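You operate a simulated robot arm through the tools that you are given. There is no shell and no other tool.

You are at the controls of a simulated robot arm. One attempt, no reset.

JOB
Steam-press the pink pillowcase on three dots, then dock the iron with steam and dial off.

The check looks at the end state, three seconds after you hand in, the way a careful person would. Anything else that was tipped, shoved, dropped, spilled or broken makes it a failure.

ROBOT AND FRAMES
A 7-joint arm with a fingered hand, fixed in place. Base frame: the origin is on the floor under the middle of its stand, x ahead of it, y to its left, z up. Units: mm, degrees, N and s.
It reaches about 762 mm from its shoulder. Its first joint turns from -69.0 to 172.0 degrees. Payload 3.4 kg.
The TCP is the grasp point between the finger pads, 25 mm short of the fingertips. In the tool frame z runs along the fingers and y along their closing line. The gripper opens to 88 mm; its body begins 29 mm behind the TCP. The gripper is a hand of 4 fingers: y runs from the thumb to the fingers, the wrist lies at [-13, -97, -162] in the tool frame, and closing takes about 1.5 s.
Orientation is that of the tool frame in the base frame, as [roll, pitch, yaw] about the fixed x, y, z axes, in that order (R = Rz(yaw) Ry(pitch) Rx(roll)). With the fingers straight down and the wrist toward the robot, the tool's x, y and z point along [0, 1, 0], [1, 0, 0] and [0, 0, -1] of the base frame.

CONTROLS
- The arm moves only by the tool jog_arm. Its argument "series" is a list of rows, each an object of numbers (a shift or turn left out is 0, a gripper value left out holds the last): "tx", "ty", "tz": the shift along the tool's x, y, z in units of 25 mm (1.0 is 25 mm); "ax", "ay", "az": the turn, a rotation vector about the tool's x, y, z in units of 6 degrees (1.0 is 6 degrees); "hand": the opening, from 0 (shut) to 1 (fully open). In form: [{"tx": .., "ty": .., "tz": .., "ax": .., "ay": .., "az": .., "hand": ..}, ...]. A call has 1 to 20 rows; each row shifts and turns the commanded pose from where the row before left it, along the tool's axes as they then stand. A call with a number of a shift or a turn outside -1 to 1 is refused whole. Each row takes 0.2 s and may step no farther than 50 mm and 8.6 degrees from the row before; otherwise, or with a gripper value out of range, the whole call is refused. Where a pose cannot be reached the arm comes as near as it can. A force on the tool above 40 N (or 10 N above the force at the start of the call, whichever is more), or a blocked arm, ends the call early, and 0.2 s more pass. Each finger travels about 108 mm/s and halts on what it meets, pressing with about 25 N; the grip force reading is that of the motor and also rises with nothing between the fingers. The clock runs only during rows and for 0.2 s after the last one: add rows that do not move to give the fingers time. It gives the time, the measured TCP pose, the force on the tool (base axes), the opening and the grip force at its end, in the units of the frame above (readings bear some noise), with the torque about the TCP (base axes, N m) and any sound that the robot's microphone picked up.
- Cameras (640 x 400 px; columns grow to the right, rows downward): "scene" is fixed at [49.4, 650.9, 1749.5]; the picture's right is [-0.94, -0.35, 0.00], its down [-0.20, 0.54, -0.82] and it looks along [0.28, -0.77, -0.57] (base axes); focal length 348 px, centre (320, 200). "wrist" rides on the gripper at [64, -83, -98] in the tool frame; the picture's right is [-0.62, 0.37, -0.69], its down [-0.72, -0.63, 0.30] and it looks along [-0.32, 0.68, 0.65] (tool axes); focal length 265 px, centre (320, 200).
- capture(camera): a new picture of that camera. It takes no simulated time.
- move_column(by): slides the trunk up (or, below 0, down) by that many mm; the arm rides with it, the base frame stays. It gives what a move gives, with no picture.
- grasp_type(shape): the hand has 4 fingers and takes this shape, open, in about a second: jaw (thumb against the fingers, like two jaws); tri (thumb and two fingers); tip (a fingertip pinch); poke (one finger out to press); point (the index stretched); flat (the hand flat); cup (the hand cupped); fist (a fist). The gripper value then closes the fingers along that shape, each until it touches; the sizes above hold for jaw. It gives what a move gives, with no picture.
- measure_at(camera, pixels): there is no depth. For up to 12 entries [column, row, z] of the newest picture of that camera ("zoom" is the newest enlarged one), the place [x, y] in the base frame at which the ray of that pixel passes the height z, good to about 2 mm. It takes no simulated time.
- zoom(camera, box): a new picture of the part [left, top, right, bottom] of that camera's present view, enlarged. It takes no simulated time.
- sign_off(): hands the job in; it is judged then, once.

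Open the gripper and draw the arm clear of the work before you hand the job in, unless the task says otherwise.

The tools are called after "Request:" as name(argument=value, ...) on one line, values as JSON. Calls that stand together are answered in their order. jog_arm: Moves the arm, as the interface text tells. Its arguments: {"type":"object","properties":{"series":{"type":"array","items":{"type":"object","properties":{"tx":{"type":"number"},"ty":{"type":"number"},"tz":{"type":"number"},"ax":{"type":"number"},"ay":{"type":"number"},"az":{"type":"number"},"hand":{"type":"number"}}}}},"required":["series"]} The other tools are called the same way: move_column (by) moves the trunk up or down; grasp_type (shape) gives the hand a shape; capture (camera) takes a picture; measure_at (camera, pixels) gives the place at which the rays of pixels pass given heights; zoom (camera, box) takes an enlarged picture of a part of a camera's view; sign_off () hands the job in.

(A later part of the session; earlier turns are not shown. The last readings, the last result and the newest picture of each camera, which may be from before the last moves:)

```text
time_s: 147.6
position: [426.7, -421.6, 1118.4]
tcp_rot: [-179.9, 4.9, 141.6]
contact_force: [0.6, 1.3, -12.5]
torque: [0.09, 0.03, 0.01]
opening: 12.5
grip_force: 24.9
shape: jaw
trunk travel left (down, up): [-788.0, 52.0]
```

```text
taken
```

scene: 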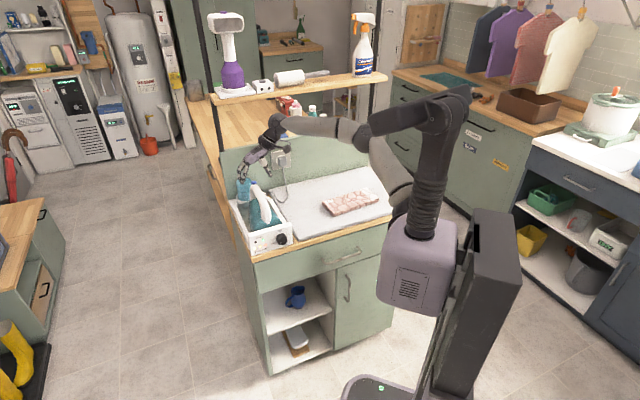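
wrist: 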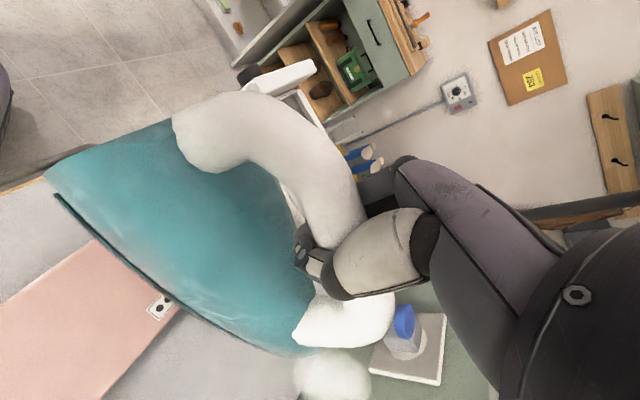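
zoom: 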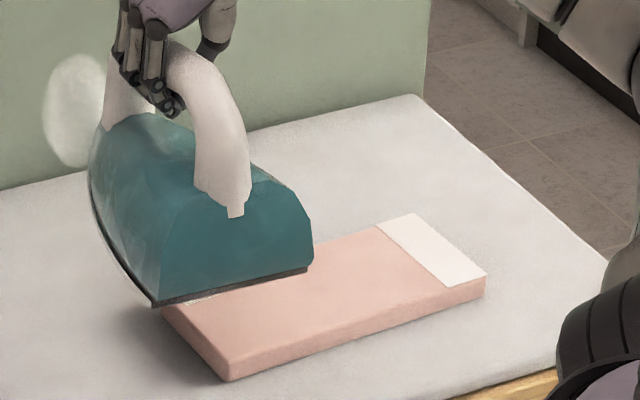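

The pillowcase is flat. I raise, pull back clear of the cord loop, and move left toward the dock, stopping midway to inspect the cloth and re-measure the iron's pose.

Request:
jog_arm(series=[{"tz": -0.9}, {"tx": 0.8, "ty": 0.1, "tz": -0.1}, {"tx": 0.8, "ty": 0.1, "tz": -0.1}, {"ty": 0.99, "tx": -0.13}, {"ty": 0.99, "tx": -0.13}, {"ty": 0.99, "tx": -0.13}, {"ty": 0.99, "tx": -0.13}, {"ty": 0.99, "tx": -0.13}])

Request:
capture(camera="scene")

Request:
zoom(camera="scene", box=[310, 170, 390, 225])

Request:
zoom(camera="scene", box=[265, 150, 345, 220])

Request:
capture(camera="wrist")

```text
time_s: 149.4
position: [487.4, -303.7, 1143.1]
tcp_rot: [-179.7, 4.9, 141.6]
contact_force: [0.6, 2.9, -11.0]
torque: [0.07, 0.03, 0.01]
opening: 13.0
grip_force: 25.3
shape: jaw
trunk travel left (down, up): [-788.0, 52.0]
```

```text
taken
```

scene: 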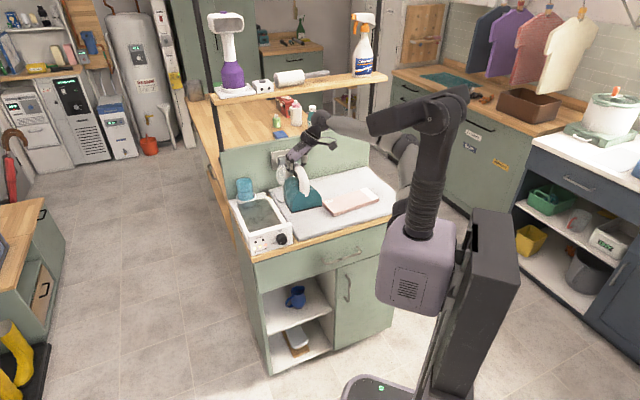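

```text
7.27 times, centred on (350, 198) of scene
```

zoom: 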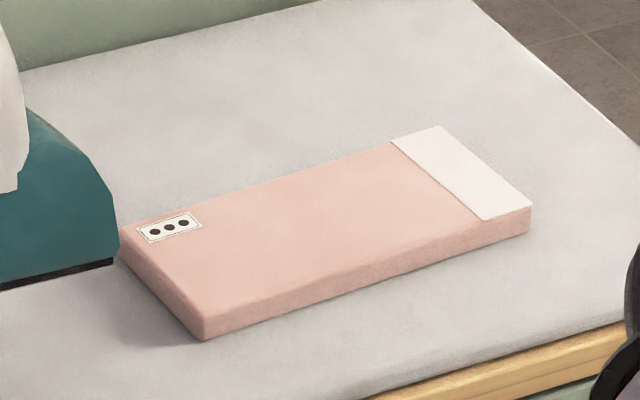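

```text
5.71 times, centred on (305, 185) of scene
```

zoom: 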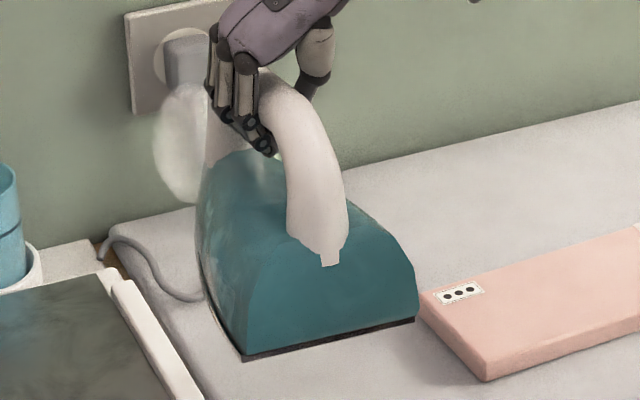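

```text
taken
```

wrist: 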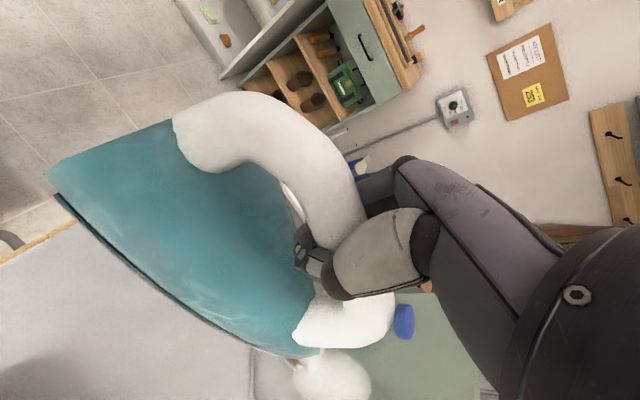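

The pillowcase is completely smooth. Now I measure the iron's pose in the hand (heel corners, nose) before docking.

Request:
zoom(camera="wrist", box=[30, 130, 130, 230])

Request:
zoom(camera="wrist", box=[230, 290, 350, 400])

Request:
measure_at(camera="scene", pixels=[[291.6, 213, 1010], [291.6, 213, 1030], [321.7, 206, 1010], [321.7, 206, 1030], [306.8, 195.9, 1080], [306.8, 195.9, 1100]])

Request:
measure_at(camera="wrist", pixels=[[57, 196, 1010], [57, 196, 1030], [298, 358, 1000], [298, 358, 1010], [298, 358, 1020], [298, 358, 1030], [404, 321, 1150], [404, 321, 1160], [404, 321, 1170]])

```text
4.00 times, centred on (80, 180) of wrist
```

zoom: 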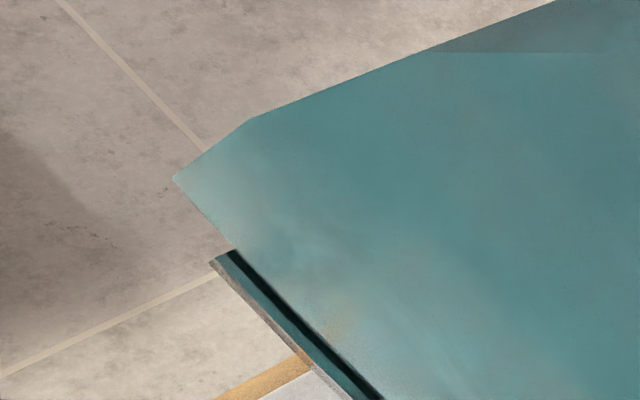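

```text
3.64 times, centred on (290, 345) of wrist
```

zoom: 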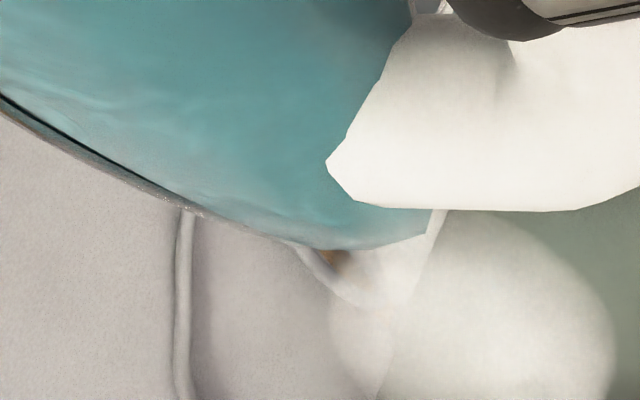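

```text
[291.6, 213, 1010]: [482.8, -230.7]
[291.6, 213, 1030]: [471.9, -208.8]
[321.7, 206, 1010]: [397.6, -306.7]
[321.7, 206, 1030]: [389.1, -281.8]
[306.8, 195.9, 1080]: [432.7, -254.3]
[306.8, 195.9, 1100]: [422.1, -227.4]
```

```text
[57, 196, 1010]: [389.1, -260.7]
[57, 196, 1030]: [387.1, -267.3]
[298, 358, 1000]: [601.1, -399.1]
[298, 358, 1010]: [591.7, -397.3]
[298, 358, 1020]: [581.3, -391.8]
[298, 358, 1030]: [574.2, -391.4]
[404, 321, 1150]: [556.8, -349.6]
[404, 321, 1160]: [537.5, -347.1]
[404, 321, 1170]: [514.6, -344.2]
```

The iron hangs ~7° nose-down again after lifting. I level it by pitching the hand 6° more and re-measure.

Request:
jog_arm(series=[{"ay": -0.5}, {"ay": -0.5}, {}])

Request:
zoom(camera="scene", box=[265, 150, 345, 220])

Request:
zoom(camera="wrist", box=[20, 90, 420, 390])

```text
time_s: 150.2
position: [485.8, -304.6, 1144.5]
tcp_rot: [-179.8, 10.9, 141.6]
contact_force: [0.2, -0.1, -11.5]
torque: [0.05, 0.16, -0.03]
opening: 13.0
grip_force: 25.2
shape: jaw
trunk travel left (down, up): [-788.0, 52.0]
```

```text
5.71 times, centred on (305, 185) of scene
```

zoom: 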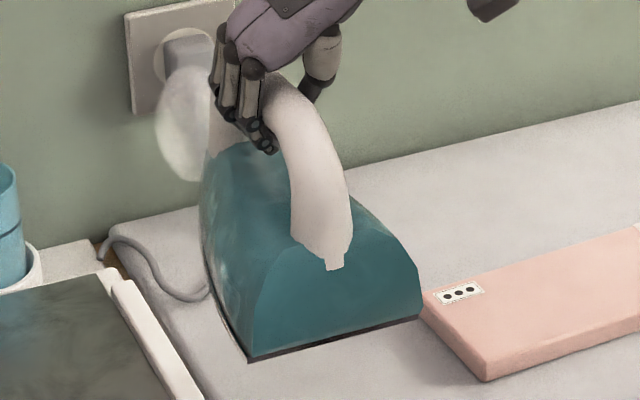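

```text
1.33 times, centred on (220, 240) of wrist
```

zoom: 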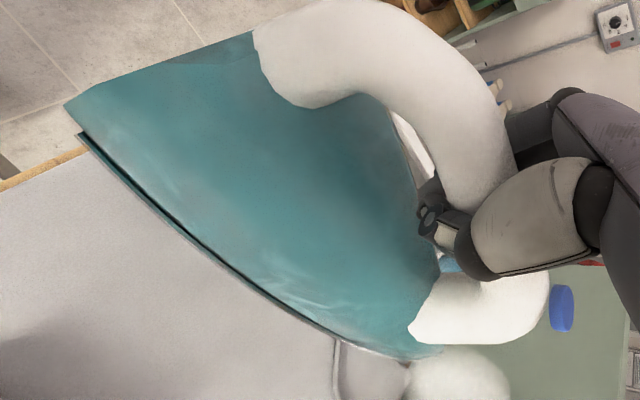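

Heel position barely changed: the iron swings freely about the pinch axis, hanging at its balance. I measure nose and heel again to know its exact hang.

Request:
measure_at(camera="wrist", pixels=[[311.5, 357, 1000], [311.5, 357, 1010], [311.5, 357, 1020], [311.5, 357, 1030], [41.5, 189.8, 1030], [41.5, 189.8, 1040], [400.6, 320.5, 1160], [400.6, 320.5, 1170]])

Request:
measure_at(camera="scene", pixels=[[292.6, 213.2, 1030], [292.6, 213.2, 1040], [322.7, 205.7, 1030], [322.7, 205.7, 1040], [307.6, 197, 1090], [307.6, 197, 1100]])

Request:
zoom(camera="wrist", box=[250, 300, 370, 400])

```text
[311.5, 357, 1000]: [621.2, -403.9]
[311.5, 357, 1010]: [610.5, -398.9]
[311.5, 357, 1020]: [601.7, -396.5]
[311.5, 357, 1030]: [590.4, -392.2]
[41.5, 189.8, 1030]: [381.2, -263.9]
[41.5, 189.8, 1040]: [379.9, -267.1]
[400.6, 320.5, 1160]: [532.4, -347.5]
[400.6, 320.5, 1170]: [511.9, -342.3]
```

```text
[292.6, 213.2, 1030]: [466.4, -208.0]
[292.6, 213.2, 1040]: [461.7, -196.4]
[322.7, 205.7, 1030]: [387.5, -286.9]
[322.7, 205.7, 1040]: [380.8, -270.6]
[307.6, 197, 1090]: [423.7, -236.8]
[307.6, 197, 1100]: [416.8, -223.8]
```

```text
4.00 times, centred on (310, 350) of wrist
```

zoom: 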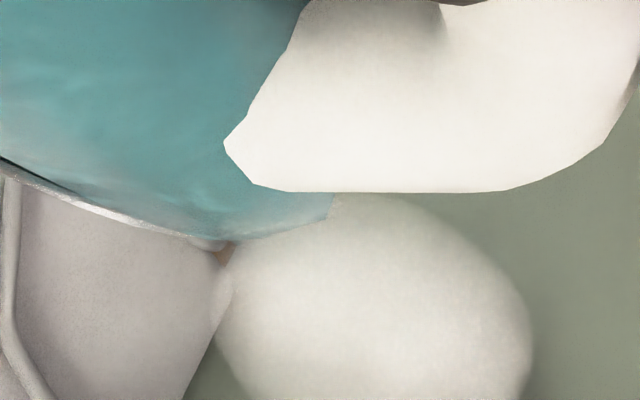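

Pitch is now only ~2–3° nose-down. I trim slightly nose-up and move left at height until above the dock (still pulled back).

Request:
jog_arm(series=[{"ay": -0.3}, {"ty": 0.99, "tx": -0.13}, {"ty": 0.99, "tx": -0.13}, {"ty": 0.99, "tx": -0.13}, {"ty": 0.99, "tx": -0.13}, {"ty": 0.99, "tx": -0.13}, {"ty": 0.4, "tx": -0.05}, {"tx": -0.8, "ty": -0.1}, {"tx": -0.7, "ty": -0.1}, {}])

Request:
capture(camera="wrist")

Request:
zoom(camera="scene", box=[225, 160, 315, 250])

```text
time_s: 152.4
position: [607.8, -236.8, 1156.0]
tcp_rot: [-179.6, 12.8, 141.5]
contact_force: [-0.2, -0.9, -12.9]
torque: [0.05, 0.14, -0.04]
opening: 12.7
grip_force: 25.1
shape: jaw
trunk travel left (down, up): [-788.0, 52.0]
```

```text
taken
```

wrist: 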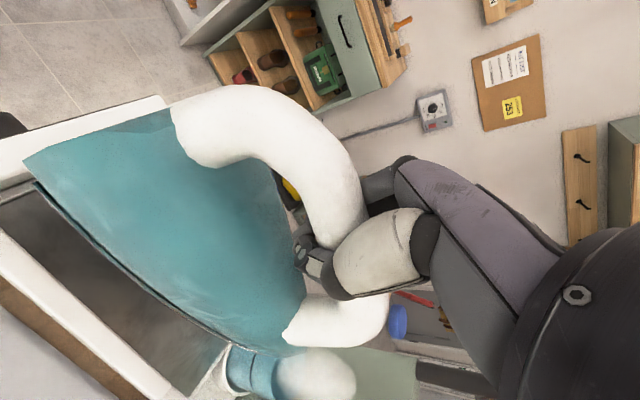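

```text
4.44 times, centred on (270, 205) of scene
```

zoom: 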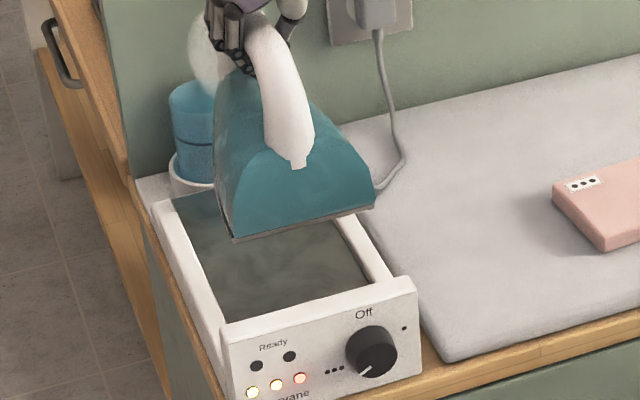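

Heel edge slope matches the panel's. I measure the heel corners and nose above the dock for the final alignment.

Request:
zoom(camera="scene", box=[240, 190, 300, 230])

Request:
zoom(camera="wrist", box=[0, 120, 160, 240])

Request:
zoom(camera="wrist", box=[160, 280, 320, 400])

```text
10.00 times, centred on (270, 210) of scene
```

zoom: 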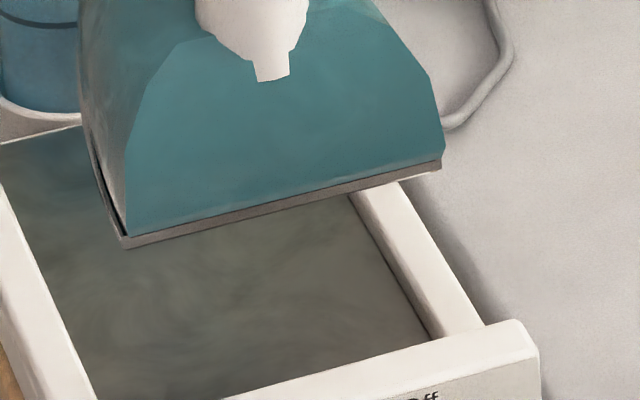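

```text
3.33 times, centred on (80, 180) of wrist
```

zoom: 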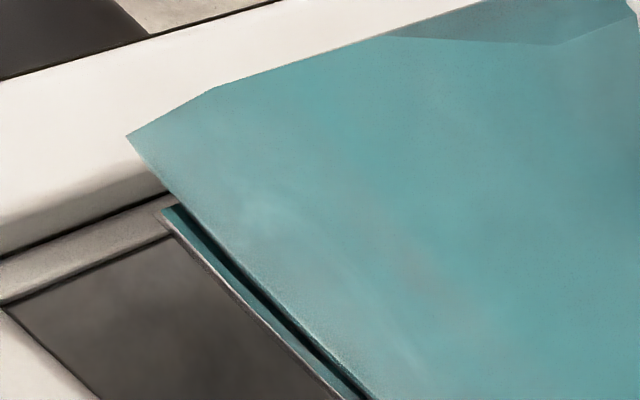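

```text
3.33 times, centred on (240, 340) of wrist
```

zoom: 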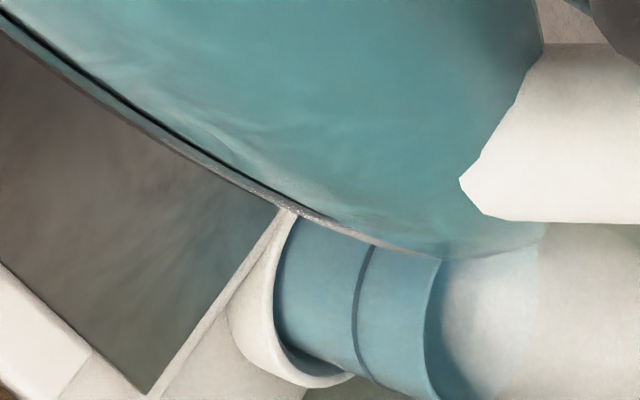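

I triangulate these corners now.

Request:
measure_at(camera="scene", pixels=[[250.5, 214.5, 1035], [250.5, 214.5, 1055], [282, 206.3, 1035], [282, 206.3, 1055]])

Request:
measure_at(camera="wrist", pixels=[[33.5, 184.5, 1035], [33.5, 184.5, 1055], [303, 352, 1030], [303, 352, 1040], [303, 352, 1050], [303, 352, 1060], [276, 357.4, 1040], [276, 357.4, 1050]])

```text
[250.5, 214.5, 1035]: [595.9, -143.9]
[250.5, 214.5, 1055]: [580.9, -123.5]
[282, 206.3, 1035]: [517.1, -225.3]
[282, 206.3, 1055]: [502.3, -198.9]
```

```text
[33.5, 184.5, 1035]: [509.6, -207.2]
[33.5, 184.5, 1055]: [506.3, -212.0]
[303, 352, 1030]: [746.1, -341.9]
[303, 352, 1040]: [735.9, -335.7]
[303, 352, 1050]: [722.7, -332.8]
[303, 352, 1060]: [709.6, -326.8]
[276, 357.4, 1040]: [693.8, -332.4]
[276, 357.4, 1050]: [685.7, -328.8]
```

Heel centre is at s≈504, u≈-275, level — only 3.6 mm short of its docked place. I check the panel's back edge before lowering past it.

Request:
measure_at(camera="scene", pixels=[[289.5, 222.2, 980], [262, 229.7, 980], [286.3, 222.5, 941], [281, 224, 941], [272.5, 210, 941], [246.5, 229, 941]])

Request:
jog_arm(series=[{"tx": -0.14, "ty": -0.02}, {"tz": 0.5}, {"tz": 0.5}, {"tz": 0.5}, {"tz": 0.4}, {}])

Request:
zoom(camera="scene", box=[240, 190, 300, 230])

Request:
zoom(camera="wrist", box=[0, 120, 320, 400])

```text
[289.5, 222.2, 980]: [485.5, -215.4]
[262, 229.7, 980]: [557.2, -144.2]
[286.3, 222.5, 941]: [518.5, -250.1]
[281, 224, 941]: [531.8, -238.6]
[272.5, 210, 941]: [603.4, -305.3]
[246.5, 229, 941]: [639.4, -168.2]
```

```text
time_s: 153.8
position: [618.7, -245.5, 1111.0]
tcp_rot: [-179.6, 12.7, 141.6]
contact_force: [0.7, 0.0, -11.8]
torque: [0.08, 0.11, 0.0]
opening: 12.9
grip_force: 25.3
shape: jaw
trunk travel left (down, up): [-788.0, 52.0]
```

```text
10.00 times, centred on (270, 210) of scene
```

zoom: 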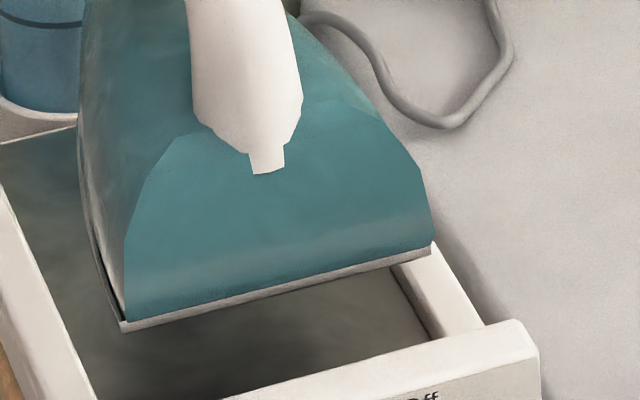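

```text
1.43 times, centred on (160, 260) of wrist
```

zoom: 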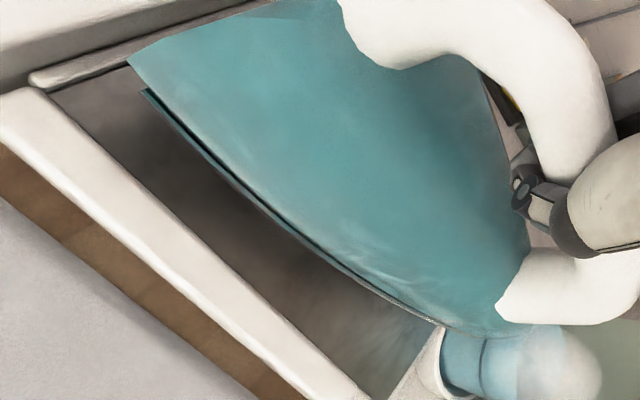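

The tilted tool axis carried it 10 mm too far forward; I correct back 10 mm and 2 mm right, then re-measure at this height.

Request:
jog_arm(series=[{"tx": 0.2, "ty": -0.02, "tz": -0.04}, {"tx": 0.19, "ty": -0.03, "tz": -0.04}, {}])

Request:
zoom(camera="scene", box=[240, 190, 300, 230])

Request:
zoom(camera="wrist", box=[0, 120, 160, 240])

```text
time_s: 154.6
position: [610.8, -242.2, 1109.6]
tcp_rot: [-179.7, 12.7, 141.6]
contact_force: [-0.5, -0.2, -11.4]
torque: [0.06, 0.13, 0.0]
opening: 12.8
grip_force: 24.7
shape: jaw
trunk travel left (down, up): [-788.0, 52.0]
```

```text
10.00 times, centred on (270, 210) of scene
```

zoom: 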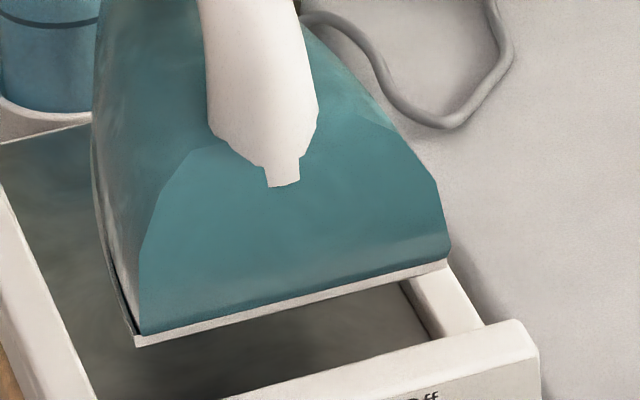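

```text
3.33 times, centred on (80, 180) of wrist
```

zoom: 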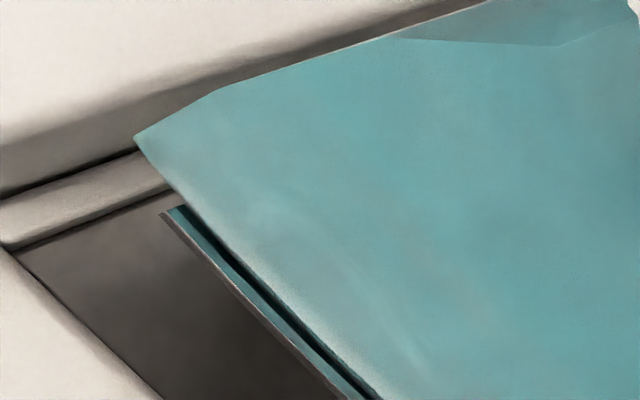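

I triangulate the heel again at this height.

Request:
measure_at(camera="scene", pixels=[[251.6, 224.7, 990], [251.6, 224.7, 1010], [282.8, 216.2, 990], [282.8, 216.2, 1010]])

Request:
measure_at(camera="wrist", pixels=[[33, 184, 990], [33, 184, 1010], [303, 352, 990], [303, 352, 1000], [303, 352, 1010]])

```text
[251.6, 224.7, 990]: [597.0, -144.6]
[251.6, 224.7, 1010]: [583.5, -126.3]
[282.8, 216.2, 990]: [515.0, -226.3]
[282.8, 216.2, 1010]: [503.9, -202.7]
```

```text
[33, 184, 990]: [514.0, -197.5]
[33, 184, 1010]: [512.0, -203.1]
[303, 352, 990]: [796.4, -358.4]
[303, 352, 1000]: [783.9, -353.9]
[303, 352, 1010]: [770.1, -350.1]
```

Aligned within ~3–5 mm (tray clearance is 11 mm each side). I descend straight down 40 mm, compensating the tool tilt.

Request:
jog_arm(series=[{"tz": 0.4, "tx": 0.09}, {"tz": 0.4, "tx": 0.09}, {"tz": 0.4, "tx": 0.09}, {"tz": 0.36, "tx": 0.081}, {}])

Request:
zoom(camera="scene", box=[240, 190, 300, 230])

Request:
zoom(camera="wrist", box=[0, 120, 320, 400])

```text
time_s: 155.8
position: [608.8, -242.4, 1068.7]
tcp_rot: [-179.7, 12.7, 141.5]
contact_force: [-0.7, 0.1, -11.2]
torque: [0.08, 0.1, -0.01]
opening: 12.8
grip_force: 24.6
shape: jaw
trunk travel left (down, up): [-788.0, 52.0]
```

```text
10.00 times, centred on (270, 210) of scene
```

zoom: 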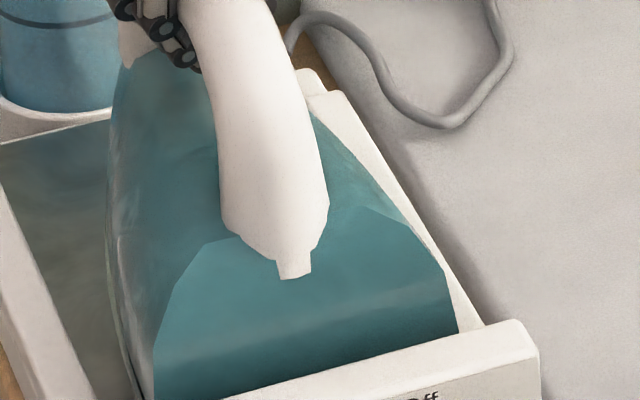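

```text
1.43 times, centred on (160, 260) of wrist
```

zoom: 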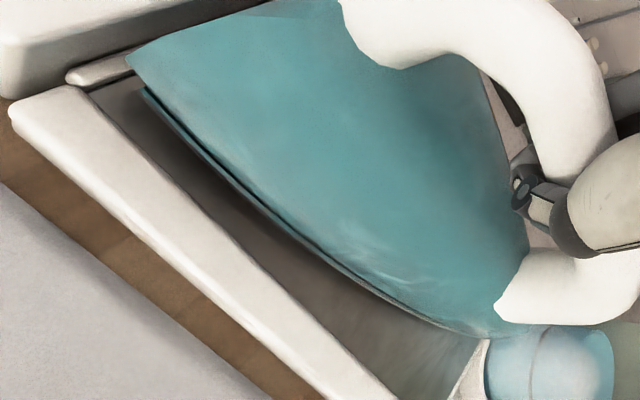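

It sits well inside the tray outline. I lower the last ~22 mm gently, watching the load.

Request:
jog_arm(series=[{"tz": 0.25, "tx": 0.056}, {"tz": 0.25, "tx": 0.056}, {"tz": 0.12, "tx": 0.027}, {}])

Request:
jog_arm(series=[{"tz": 0.1, "tx": 0.022}, {}])

```text
time_s: 156.8
position: [609.6, -241.5, 1054.0]
tcp_rot: [-179.7, 12.7, 141.6]
contact_force: [0.1, 0.2, -11.1]
torque: [0.05, 0.05, 0.0]
opening: 12.8
grip_force: 24.5
shape: jaw
trunk travel left (down, up): [-788.0, 52.0]
```

```text
time_s: 157.4
position: [609.4, -242.0, 1052.6]
tcp_rot: [-179.7, 12.7, 141.6]
contact_force: [-0.4, -0.1, -10.2]
torque: [0.04, 0.03, 0.0]
opening: 12.9
grip_force: 25.0
shape: jaw
trunk travel left (down, up): [-788.0, 52.0]
```

The load still hangs (-10 N). I continue in small steps.

Request:
jog_arm(series=[{"tz": 0.1, "tx": 0.022}, {"tz": 0.1, "tx": 0.022}, {}])

Request:
zoom(camera="scene", box=[225, 170, 315, 260])

```text
time_s: 158.2
position: [610.0, -241.9, 1047.5]
tcp_rot: [-179.8, 12.8, 141.5]
contact_force: [0.3, 0.2, -8.7]
torque: [-0.03, 0.02, -0.01]
opening: 12.6
grip_force: 24.7
shape: jaw
trunk travel left (down, up): [-788.0, 52.0]
```

```text
4.44 times, centred on (270, 215) of scene
```

zoom: 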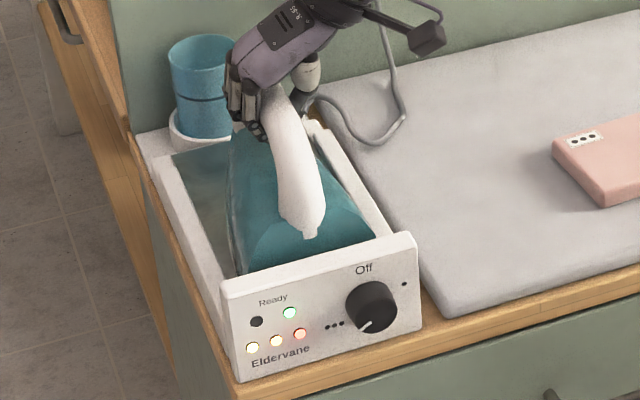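

The Ready lamp is back on: the dock senses the iron. I lower until the weight is off the hand.

Request:
jog_arm(series=[{"tz": 0.1, "tx": 0.022}, {"tz": 0.06, "tx": 0.013}, {}])

Request:
jog_arm(series=[{"tz": 0.06, "tx": 0.013}, {}])

Request:
zoom(camera="wrist", box=[0, 120, 420, 400])

```text
time_s: 159.0
position: [608.7, -241.3, 1044.6]
tcp_rot: [-179.9, 12.9, 141.4]
contact_force: [2.4, -1.0, 4.1]
torque: [0.02, 0.04, -0.03]
opening: 12.6
grip_force: 24.8
shape: jaw
trunk travel left (down, up): [-788.0, 52.0]
```

```text
time_s: 159.6
position: [609.3, -241.0, 1043.3]
tcp_rot: [-179.8, 12.8, 141.5]
contact_force: [2.8, 0.4, 3.7]
torque: [0.05, 0.05, -0.05]
opening: 12.1
grip_force: 25.1
shape: jaw
trunk travel left (down, up): [-788.0, 52.0]
```

```text
1.43 times, centred on (210, 260) of wrist
```

zoom: 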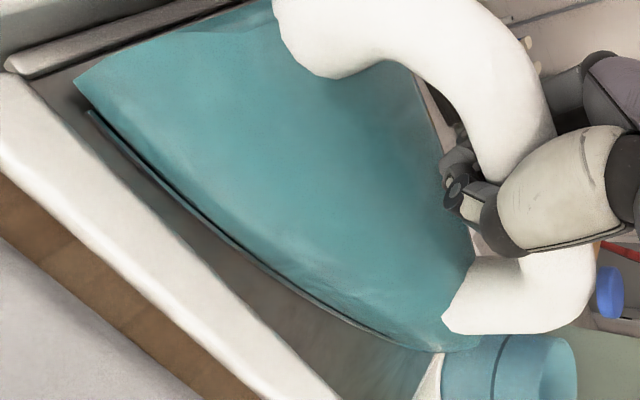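

The iron rests in the tray. I verify the heel corner's place against its original docked location (510, -213, 937).

Request:
measure_at(camera="zoom", pixels=[[90, 112, 937], [440, 352, 937], [478, 345, 937]])

Request:
zoom(camera="scene", box=[225, 170, 295, 230])

```text
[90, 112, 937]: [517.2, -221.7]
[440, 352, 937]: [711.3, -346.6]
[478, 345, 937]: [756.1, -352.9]
```

```text
6.67 times, centred on (260, 200) of scene
```

zoom: 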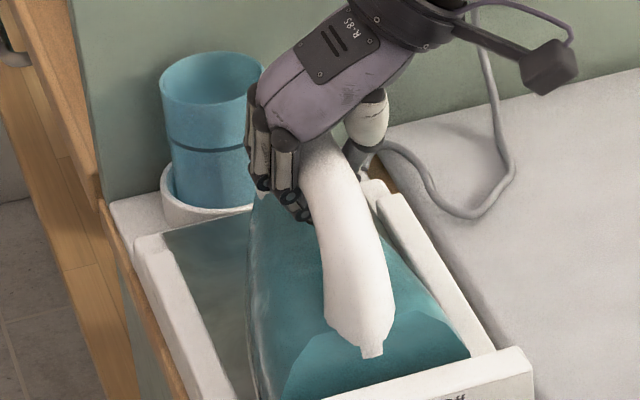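

The iron's image matches the original docked picture (nub at (372,350) vs (373,352)). I open the hand.

Request:
jog_arm(series=[{"hand": 0.4}, {}, {"hand": 0.8}, {}, {"hand": 1.0}, {}, {}])

Request:
zoom(camera="scene", box=[225, 150, 315, 240])

Request:
zoom(camera="wrist", box=[0, 120, 420, 400])

```text
time_s: 161.2
position: [608.6, -240.2, 1042.7]
tcp_rot: [-179.9, 12.9, 141.5]
contact_force: [-0.2, -0.4, -0.5]
torque: [-0.02, 0.02, 0.02]
opening: 87.8
grip_force: 0.0
shape: jaw
trunk travel left (down, up): [-788.0, 52.0]
```

```text
4.44 times, centred on (270, 195) of scene
```

zoom: 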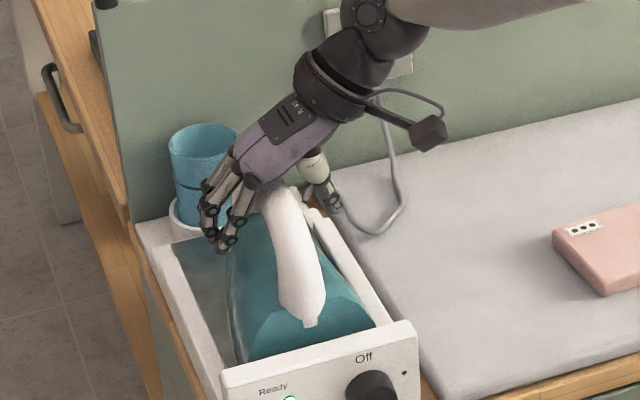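

```text
1.43 times, centred on (210, 260) of wrist
```

zoom: 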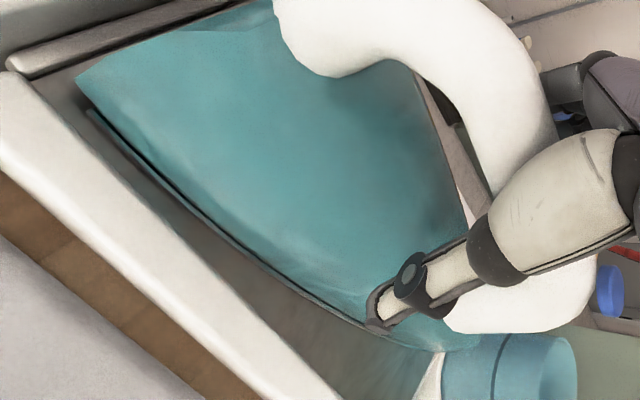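

Released cleanly. I rise straight up from the handle.

Request:
jog_arm(series=[{"tz": -0.39, "tx": -0.088}, {"tz": -0.39, "tx": -0.088}, {"tz": -0.78, "tx": -0.176}, {"tz": -0.975, "tx": -0.22}, {"tz": -0.975, "tx": -0.22}, {"tz": -0.975, "tx": -0.22}, {"ay": 0.7}, {"ay": 0.72}, {"ay": 0.72}])

Request:
zoom(camera="scene", box=[225, 150, 315, 240])

Request:
capture(camera="wrist")

```text
time_s: 163.2
position: [609.3, -240.7, 1156.9]
tcp_rot: [-179.7, -0.1, 141.5]
contact_force: [1.2, -0.5, -0.4]
torque: [0.0, 0.02, 0.0]
opening: 87.7
grip_force: 0.2
shape: jaw
trunk travel left (down, up): [-788.0, 52.0]
```

```text
4.44 times, centred on (270, 195) of scene
```

zoom: 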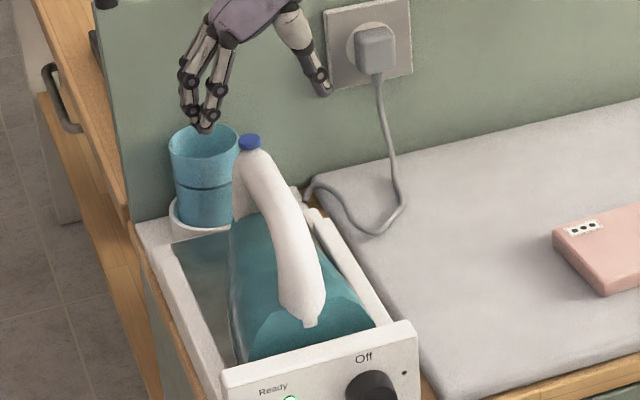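

```text
taken
```

wrist: 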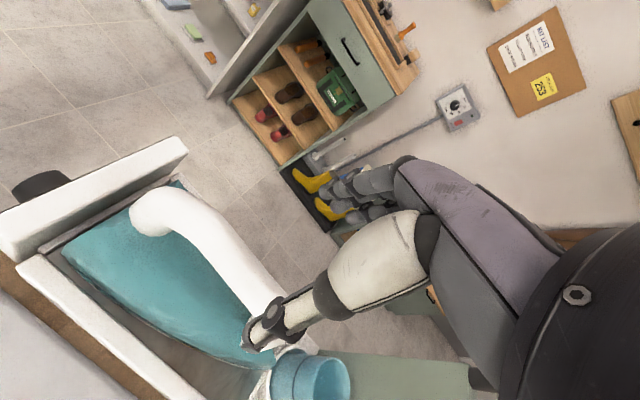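

The iron stays put in the dock. Now for the steam button: I rise, yaw back to 44° and set the poke shape.

Request:
jog_arm(series=[{"tz": -0.9}, {"tz": -0.9}, {"az": 1}, {"az": 1}, {"az": 1}, {"az": 1}, {"az": 1}, {"az": 1}, {"az": 1}, {"az": 1}, {"az": 1}, {"az": 1}, {"az": 1}, {"az": 1}, {"az": 1}, {"az": 1}, {"az": 1}, {"az": 1}, {"az": 0.2}])

Request:
grasp_type(shape="poke")

Request:
capture(camera="wrist")

```text
time_s: 167.2
position: [610.1, -240.1, 1201.7]
tcp_rot: [180.0, 0.2, 44.2]
contact_force: [0.0, 0.6, -0.1]
torque: [0.02, 0.02, 0.04]
opening: 87.6
grip_force: 0.0
shape: jaw
trunk travel left (down, up): [-788.0, 52.0]
```

```text
time_s: 168.1
position: [609.3, -241.1, 1201.4]
tcp_rot: [-179.9, 0.2, 44.4]
contact_force: [-0.5, -0.3, 0.6]
torque: [0.01, -0.02, 0.02]
opening: 0.2
grip_force: 0.1
shape: poke
trunk travel left (down, up): [-788.0, 52.0]
```

```text
taken
```

wrist: 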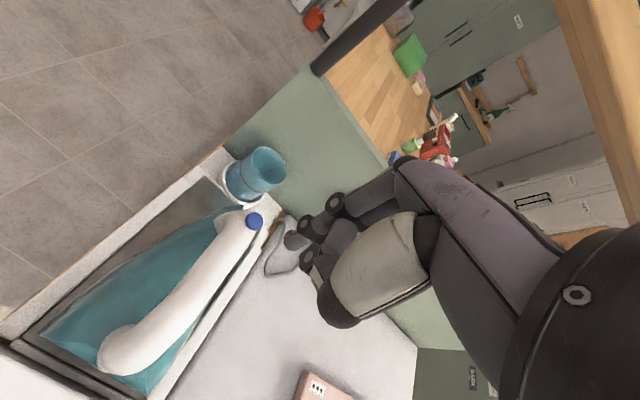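

I locate the button at (255, 221) from here.

Request:
measure_at(camera="wrist", pixels=[[255, 221, 1070], [255, 221, 1075], [255, 221, 1080]])

Request:
measure_at(camera="scene", pixels=[[254.2, 183.1, 1070], [254.2, 183.1, 1075]])

Request:
zoom(camera="scene", box=[225, 170, 295, 230])

```text
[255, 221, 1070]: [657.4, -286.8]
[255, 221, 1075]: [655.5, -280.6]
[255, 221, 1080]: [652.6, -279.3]
```

```text
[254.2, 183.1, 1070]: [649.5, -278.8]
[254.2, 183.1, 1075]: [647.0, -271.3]
```

```text
6.67 times, centred on (260, 200) of scene
```

zoom: 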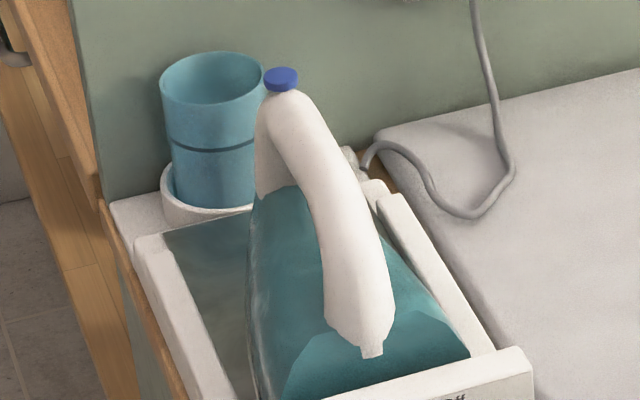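

The button is within 2 mm of its earlier place. I move over it and descend to just above.

Request:
jog_arm(series=[{"ty": 0.78}, {"ty": 0.78}, {"ty": 0.78}, {"tz": 0.9}, {"tz": 0.9}, {"tz": 0.9}, {"tz": 0.6}, {"tz": 0.3}, {}])

Request:
zoom(camera="wrist", box=[200, 200, 360, 330])

Request:
zoom(camera="scene", box=[230, 150, 290, 210])

```text
time_s: 170.1
position: [648.3, -283.6, 1112.1]
tcp_rot: [-180.0, 0.2, 44.4]
contact_force: [0.1, -1.0, 0.3]
torque: [0.0, -0.01, -0.02]
opening: 0.0
grip_force: 0.1
shape: poke
trunk travel left (down, up): [-788.0, 52.0]
```

```text
3.08 times, centred on (280, 265) of wrist
```

zoom: 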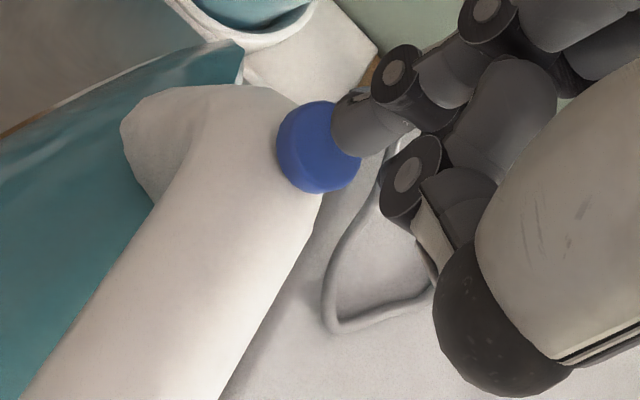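

```text
6.67 times, centred on (260, 180) of scene
```

zoom: 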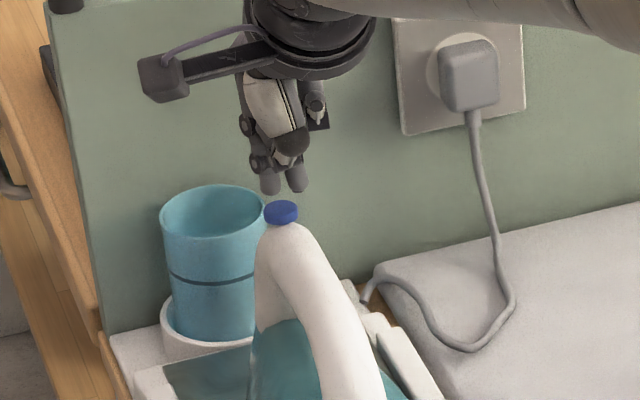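

Both tips straddle the button centre. I press down until the click.

Request:
jog_arm(series=[{"tz": 0.15}, {"tz": 0.1}, {"tz": 0.1}, {"tz": 0.08}, {}])

```text
time_s: 171.3
position: [649.7, -282.6, 1102.0]
tcp_rot: [-180.0, 0.2, 44.3]
contact_force: [0.5, 0.5, 0.4]
torque: [0.01, 0.02, -0.01]
opening: 0.1
grip_force: 0.1
shape: poke
trunk travel left (down, up): [-788.0, 52.0]
```

No click yet at 1102; I go on in 2 mm steps.

Request:
jog_arm(series=[{"tz": 0.08}, {"tz": 0.05}, {}])

```text
time_s: 172.1
position: [649.5, -282.0, 1098.5]
tcp_rot: [179.9, 0.1, 44.3]
contact_force: [0.4, -0.4, 2.3]
torque: [-0.04, -0.04, -0.01]
opening: 0.0
grip_force: 0.1
shape: poke
trunk travel left (down, up): [-788.0, 52.0]
heard: click
```

Click heard: steam toggled off. I lift straight up and check the iron.

Request:
jog_arm(series=[{"tz": -0.3}, {"tz": -0.8}, {"tz": -1}, {"tz": -1}, {"tz": -1}])

Request:
grasp_type(shape="jaw")

Request:
zoom(camera="scene", box=[225, 165, 305, 255])

Request:
capture(camera="wrist")

```text
time_s: 173.3
position: [649.7, -281.6, 1201.1]
tcp_rot: [-180.0, 0.2, 44.2]
contact_force: [-0.6, 0.0, -1.0]
torque: [0.02, 0.02, -0.02]
opening: 0.2
grip_force: 0.1
shape: poke
trunk travel left (down, up): [-788.0, 52.0]
```

```text
time_s: 174.2
position: [650.6, -282.8, 1199.1]
tcp_rot: [-180.0, 0.2, 44.3]
contact_force: [-0.1, -0.1, -0.1]
torque: [-0.02, 0.0, -0.02]
opening: 87.8
grip_force: 0.0
shape: jaw
trunk travel left (down, up): [-788.0, 52.0]
```

```text
4.44 times, centred on (265, 210) of scene
```

zoom: 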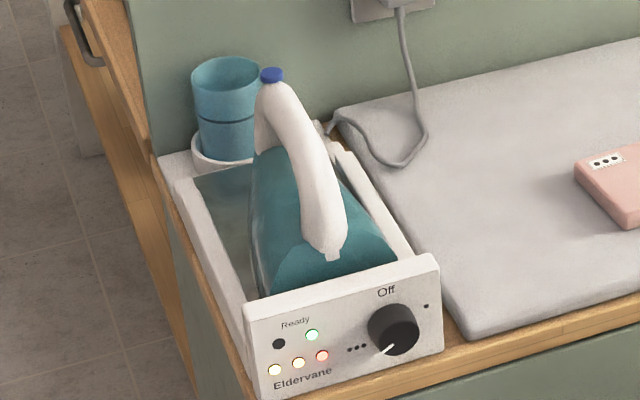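

```text
taken
```

wrist: 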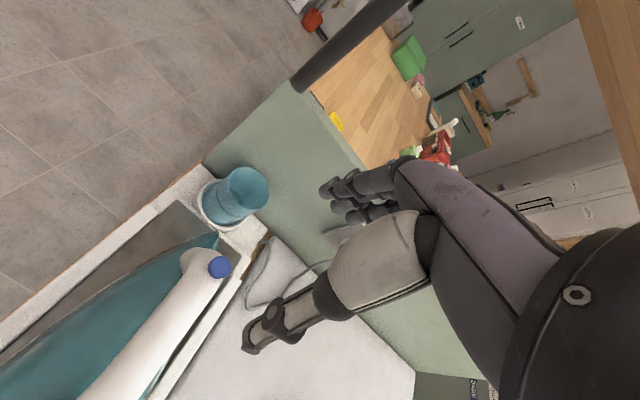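

All lamps and the iron are as expected. Now the dial: I retrace the route back — first move back toward the robot and exchange hand height for trunk height.

Request:
jog_arm(series=[{"tz": -1}, {"ty": -0.97, "tx": -0.09, "tz": -0.3}, {"ty": -0.97, "tx": -0.09}, {"ty": -0.97, "tx": -0.09}, {"ty": -0.97, "tx": -0.09}, {"ty": -0.97, "tx": -0.09}, {"ty": -0.97, "tx": -0.09}, {"tz": -1}, {"tz": -1}])

Request:
move_column(by=-80)

Request:
jog_arm(series=[{"tz": -1}, {"tz": -1}, {"tz": -1}, {"tz": -1}, {"ty": -0.5}, {"ty": -0.5}])

Request:
move_column(by=-120)

Request:
capture(camera="scene")

```text
time_s: 176.2
position: [538.2, -186.7, 1284.5]
tcp_rot: [180.0, 0.2, 44.3]
contact_force: [-0.4, -0.2, -0.4]
torque: [0.04, 0.0, 0.0]
opening: 87.8
grip_force: 0.0
shape: jaw
trunk travel left (down, up): [-788.0, 52.0]
```

```text
time_s: 177.4
position: [539.0, -187.6, 1204.2]
tcp_rot: [180.0, 0.2, 44.3]
contact_force: [0.2, 0.1, 0.4]
torque: [0.02, 0.01, 0.01]
opening: 87.9
grip_force: 0.0
shape: jaw
trunk travel left (down, up): [-708.0, 132.0]
```

```text
time_s: 178.8
position: [521.0, -167.9, 1304.2]
tcp_rot: [179.9, 0.2, 44.2]
contact_force: [0.5, 0.9, 0.1]
torque: [0.0, 0.03, -0.02]
opening: 88.0
grip_force: 0.0
shape: jaw
trunk travel left (down, up): [-708.0, 132.0]
```

```text
time_s: 180.3
position: [521.9, -169.5, 1183.9]
tcp_rot: [-180.0, 0.2, 44.3]
contact_force: [0.7, -0.2, -0.4]
torque: [0.01, -0.01, -0.02]
opening: 87.9
grip_force: 0.1
shape: jaw
trunk travel left (down, up): [-588.0, 252.0]
```

```text
taken
```

scene: 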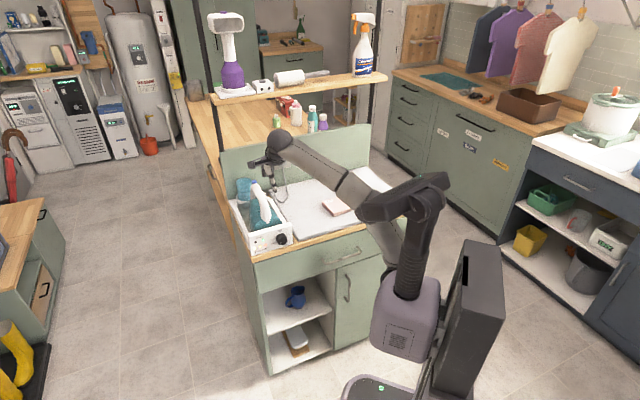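

I continue back to (428, -90, 1245), the point where I earlier pitched down.

Request:
jog_arm(series=[{"ty": -0.98, "tx": -0.1, "tz": -0.6}, {"ty": -0.98, "tx": -0.1, "tz": -0.6}, {"ty": -0.98, "tx": -0.1, "tz": -0.5}, {"ty": -0.98, "tx": -0.1, "tz": -0.4}, {"ty": -0.98, "tx": -0.1, "tz": -0.4}, {}])

Request:
jog_arm(series=[{"ax": -1, "hand": 0.5}, {"ax": -1}, {"ax": -1}, {"ax": -1}, {"ax": -1}, {"ax": -1}, {"ax": -1}, {"ax": -1}, {"ax": -1}, {"ax": -1}, {"ax": -1}, {"ax": -1}, {"ax": -1}, {"ax": -1}, {"ax": -1}])

Request:
capture(camera="scene")

```text
time_s: 181.7
position: [433.2, -92.6, 1252.4]
tcp_rot: [-179.5, 0.0, 44.0]
contact_force: [0.5, -0.1, 0.4]
torque: [0.0, -0.04, 0.0]
opening: 88.0
grip_force: 0.0
shape: jaw
out of reach, approached as far as the arm can: row 4, 5
trunk travel left (down, up): [-588.0, 252.0]
```

```text
time_s: 184.9
position: [505.5, -65.7, 1312.6]
tcp_rot: [89.9, 0.2, 44.3]
contact_force: [0.1, -0.6, 0.1]
torque: [0.0, -0.01, 0.0]
opening: 44.2
grip_force: 0.0
shape: jaw
out of reach, approached as far as the arm can: row 1, 2, 3, 4, 5, 6, 7
trunk travel left (down, up): [-588.0, 252.0]
```

```text
taken
```

scene: 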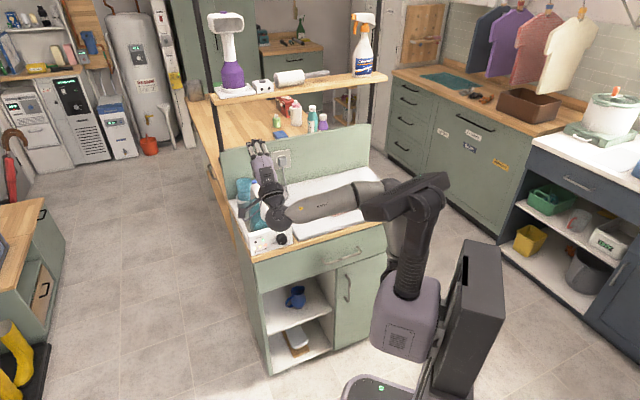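

Horizontal again at (505, -66, 1313) with the elbow high. I shift to the dial's axis line (u≈-244), at trunk-matching height.

Request:
jog_arm(series=[{"tx": -0.74, "ty": -0.67, "tz": -0.15}, {"tx": -0.74, "ty": -0.67, "tz": -0.15}, {"tx": -0.74, "ty": -0.67, "tz": -0.15}, {"tx": -0.74, "ty": -0.67, "tz": -0.15}, {}])

Request:
capture(camera="scene")

```text
time_s: 186.1
position: [442.8, -105.1, 1245.0]
tcp_rot: [90.0, 0.1, 44.4]
contact_force: [-0.3, -0.1, 0.0]
torque: [0.0, 0.0, 0.01]
opening: 44.2
grip_force: 0.0
shape: jaw
trunk travel left (down, up): [-588.0, 252.0]
```

```text
taken
```

scene: 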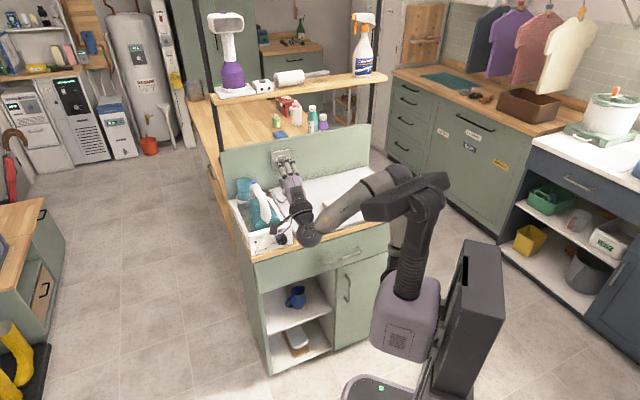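

On the axis line (u≈-245, s≈383). I lower the trunk 300 mm to the dial.

Request:
move_column(by=-300)

Request:
capture(camera="wrist")

Request:
zoom(camera="scene", box=[225, 190, 325, 270])

```text
time_s: 189.1
position: [442.9, -105.7, 945.5]
tcp_rot: [90.0, 0.2, 44.3]
contact_force: [1.0, 0.9, 0.5]
torque: [0.01, 0.02, -0.03]
opening: 44.5
grip_force: 0.0
shape: jaw
trunk travel left (down, up): [-288.0, 552.0]
```

```text
taken
```

wrist: 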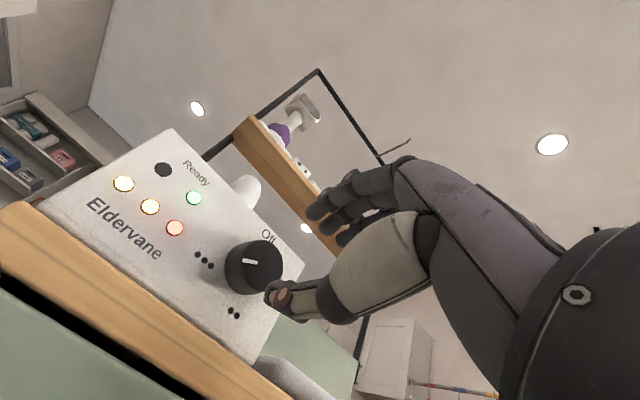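

```text
5.00 times, centred on (275, 230) of scene
```

zoom: 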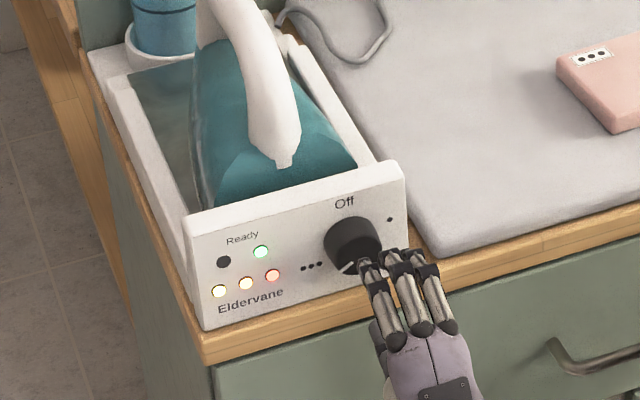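

I widen slightly to 50 mm and advance onto the knob in steps.

Request:
jog_arm(series=[{"hand": 0.57, "tz": 0.5}, {"tz": 0.5}, {"tz": 0.3}, {}])

Request:
zoom(camera="wrist", box=[170, 150, 410, 350])

Request:
zoom(camera="scene", box=[260, 215, 310, 255])

```text
time_s: 190.1
position: [466.1, -129.6, 946.2]
tcp_rot: [90.0, 0.2, 44.4]
contact_force: [-0.4, 0.9, 0.0]
torque: [0.0, 0.0, -0.02]
opening: 49.8
grip_force: 0.0
shape: jaw
trunk travel left (down, up): [-288.0, 552.0]
```

```text
2.00 times, centred on (290, 250) of wrist
```

zoom: 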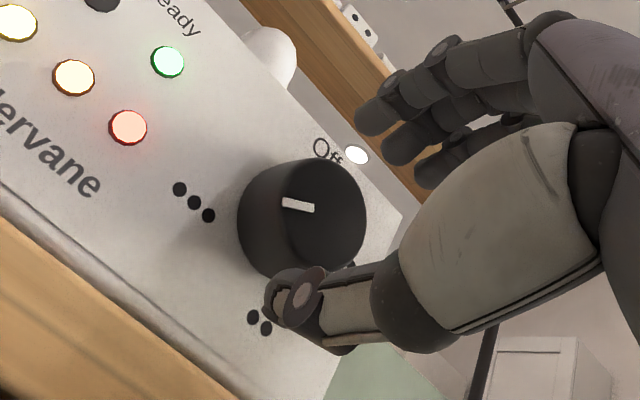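

```text
10.00 times, centred on (285, 235) of scene
```

zoom: 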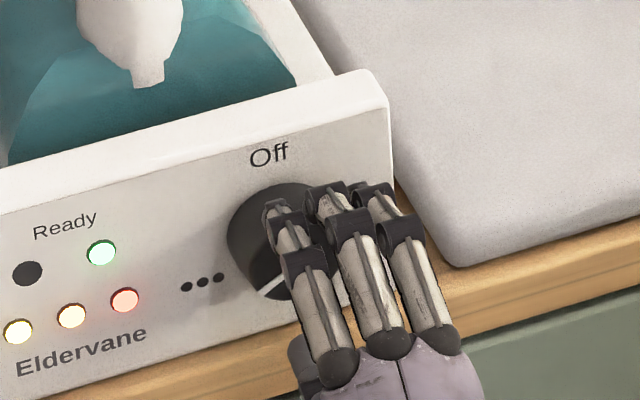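

The thumb is just under the knob's edge; I advance the last 22 mm in small steps watching the force.

Request:
jog_arm(series=[{"tz": 0.2}, {"tz": 0.2}, {"tz": 0.2}, {"tz": 0.3}, {}])

Request:
zoom(camera="wrist", box=[170, 150, 410, 350])

```text
time_s: 191.3
position: [482.2, -145.4, 944.9]
tcp_rot: [90.0, 0.2, 44.4]
contact_force: [0.3, 0.0, 0.2]
torque: [-0.01, 0.01, 0.02]
opening: 49.7
grip_force: 0.1
shape: jaw
trunk travel left (down, up): [-288.0, 552.0]
```

```text
2.00 times, centred on (290, 250) of wrist
```

zoom: 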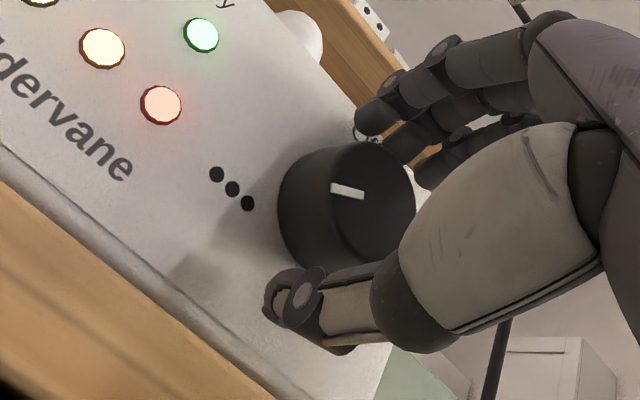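

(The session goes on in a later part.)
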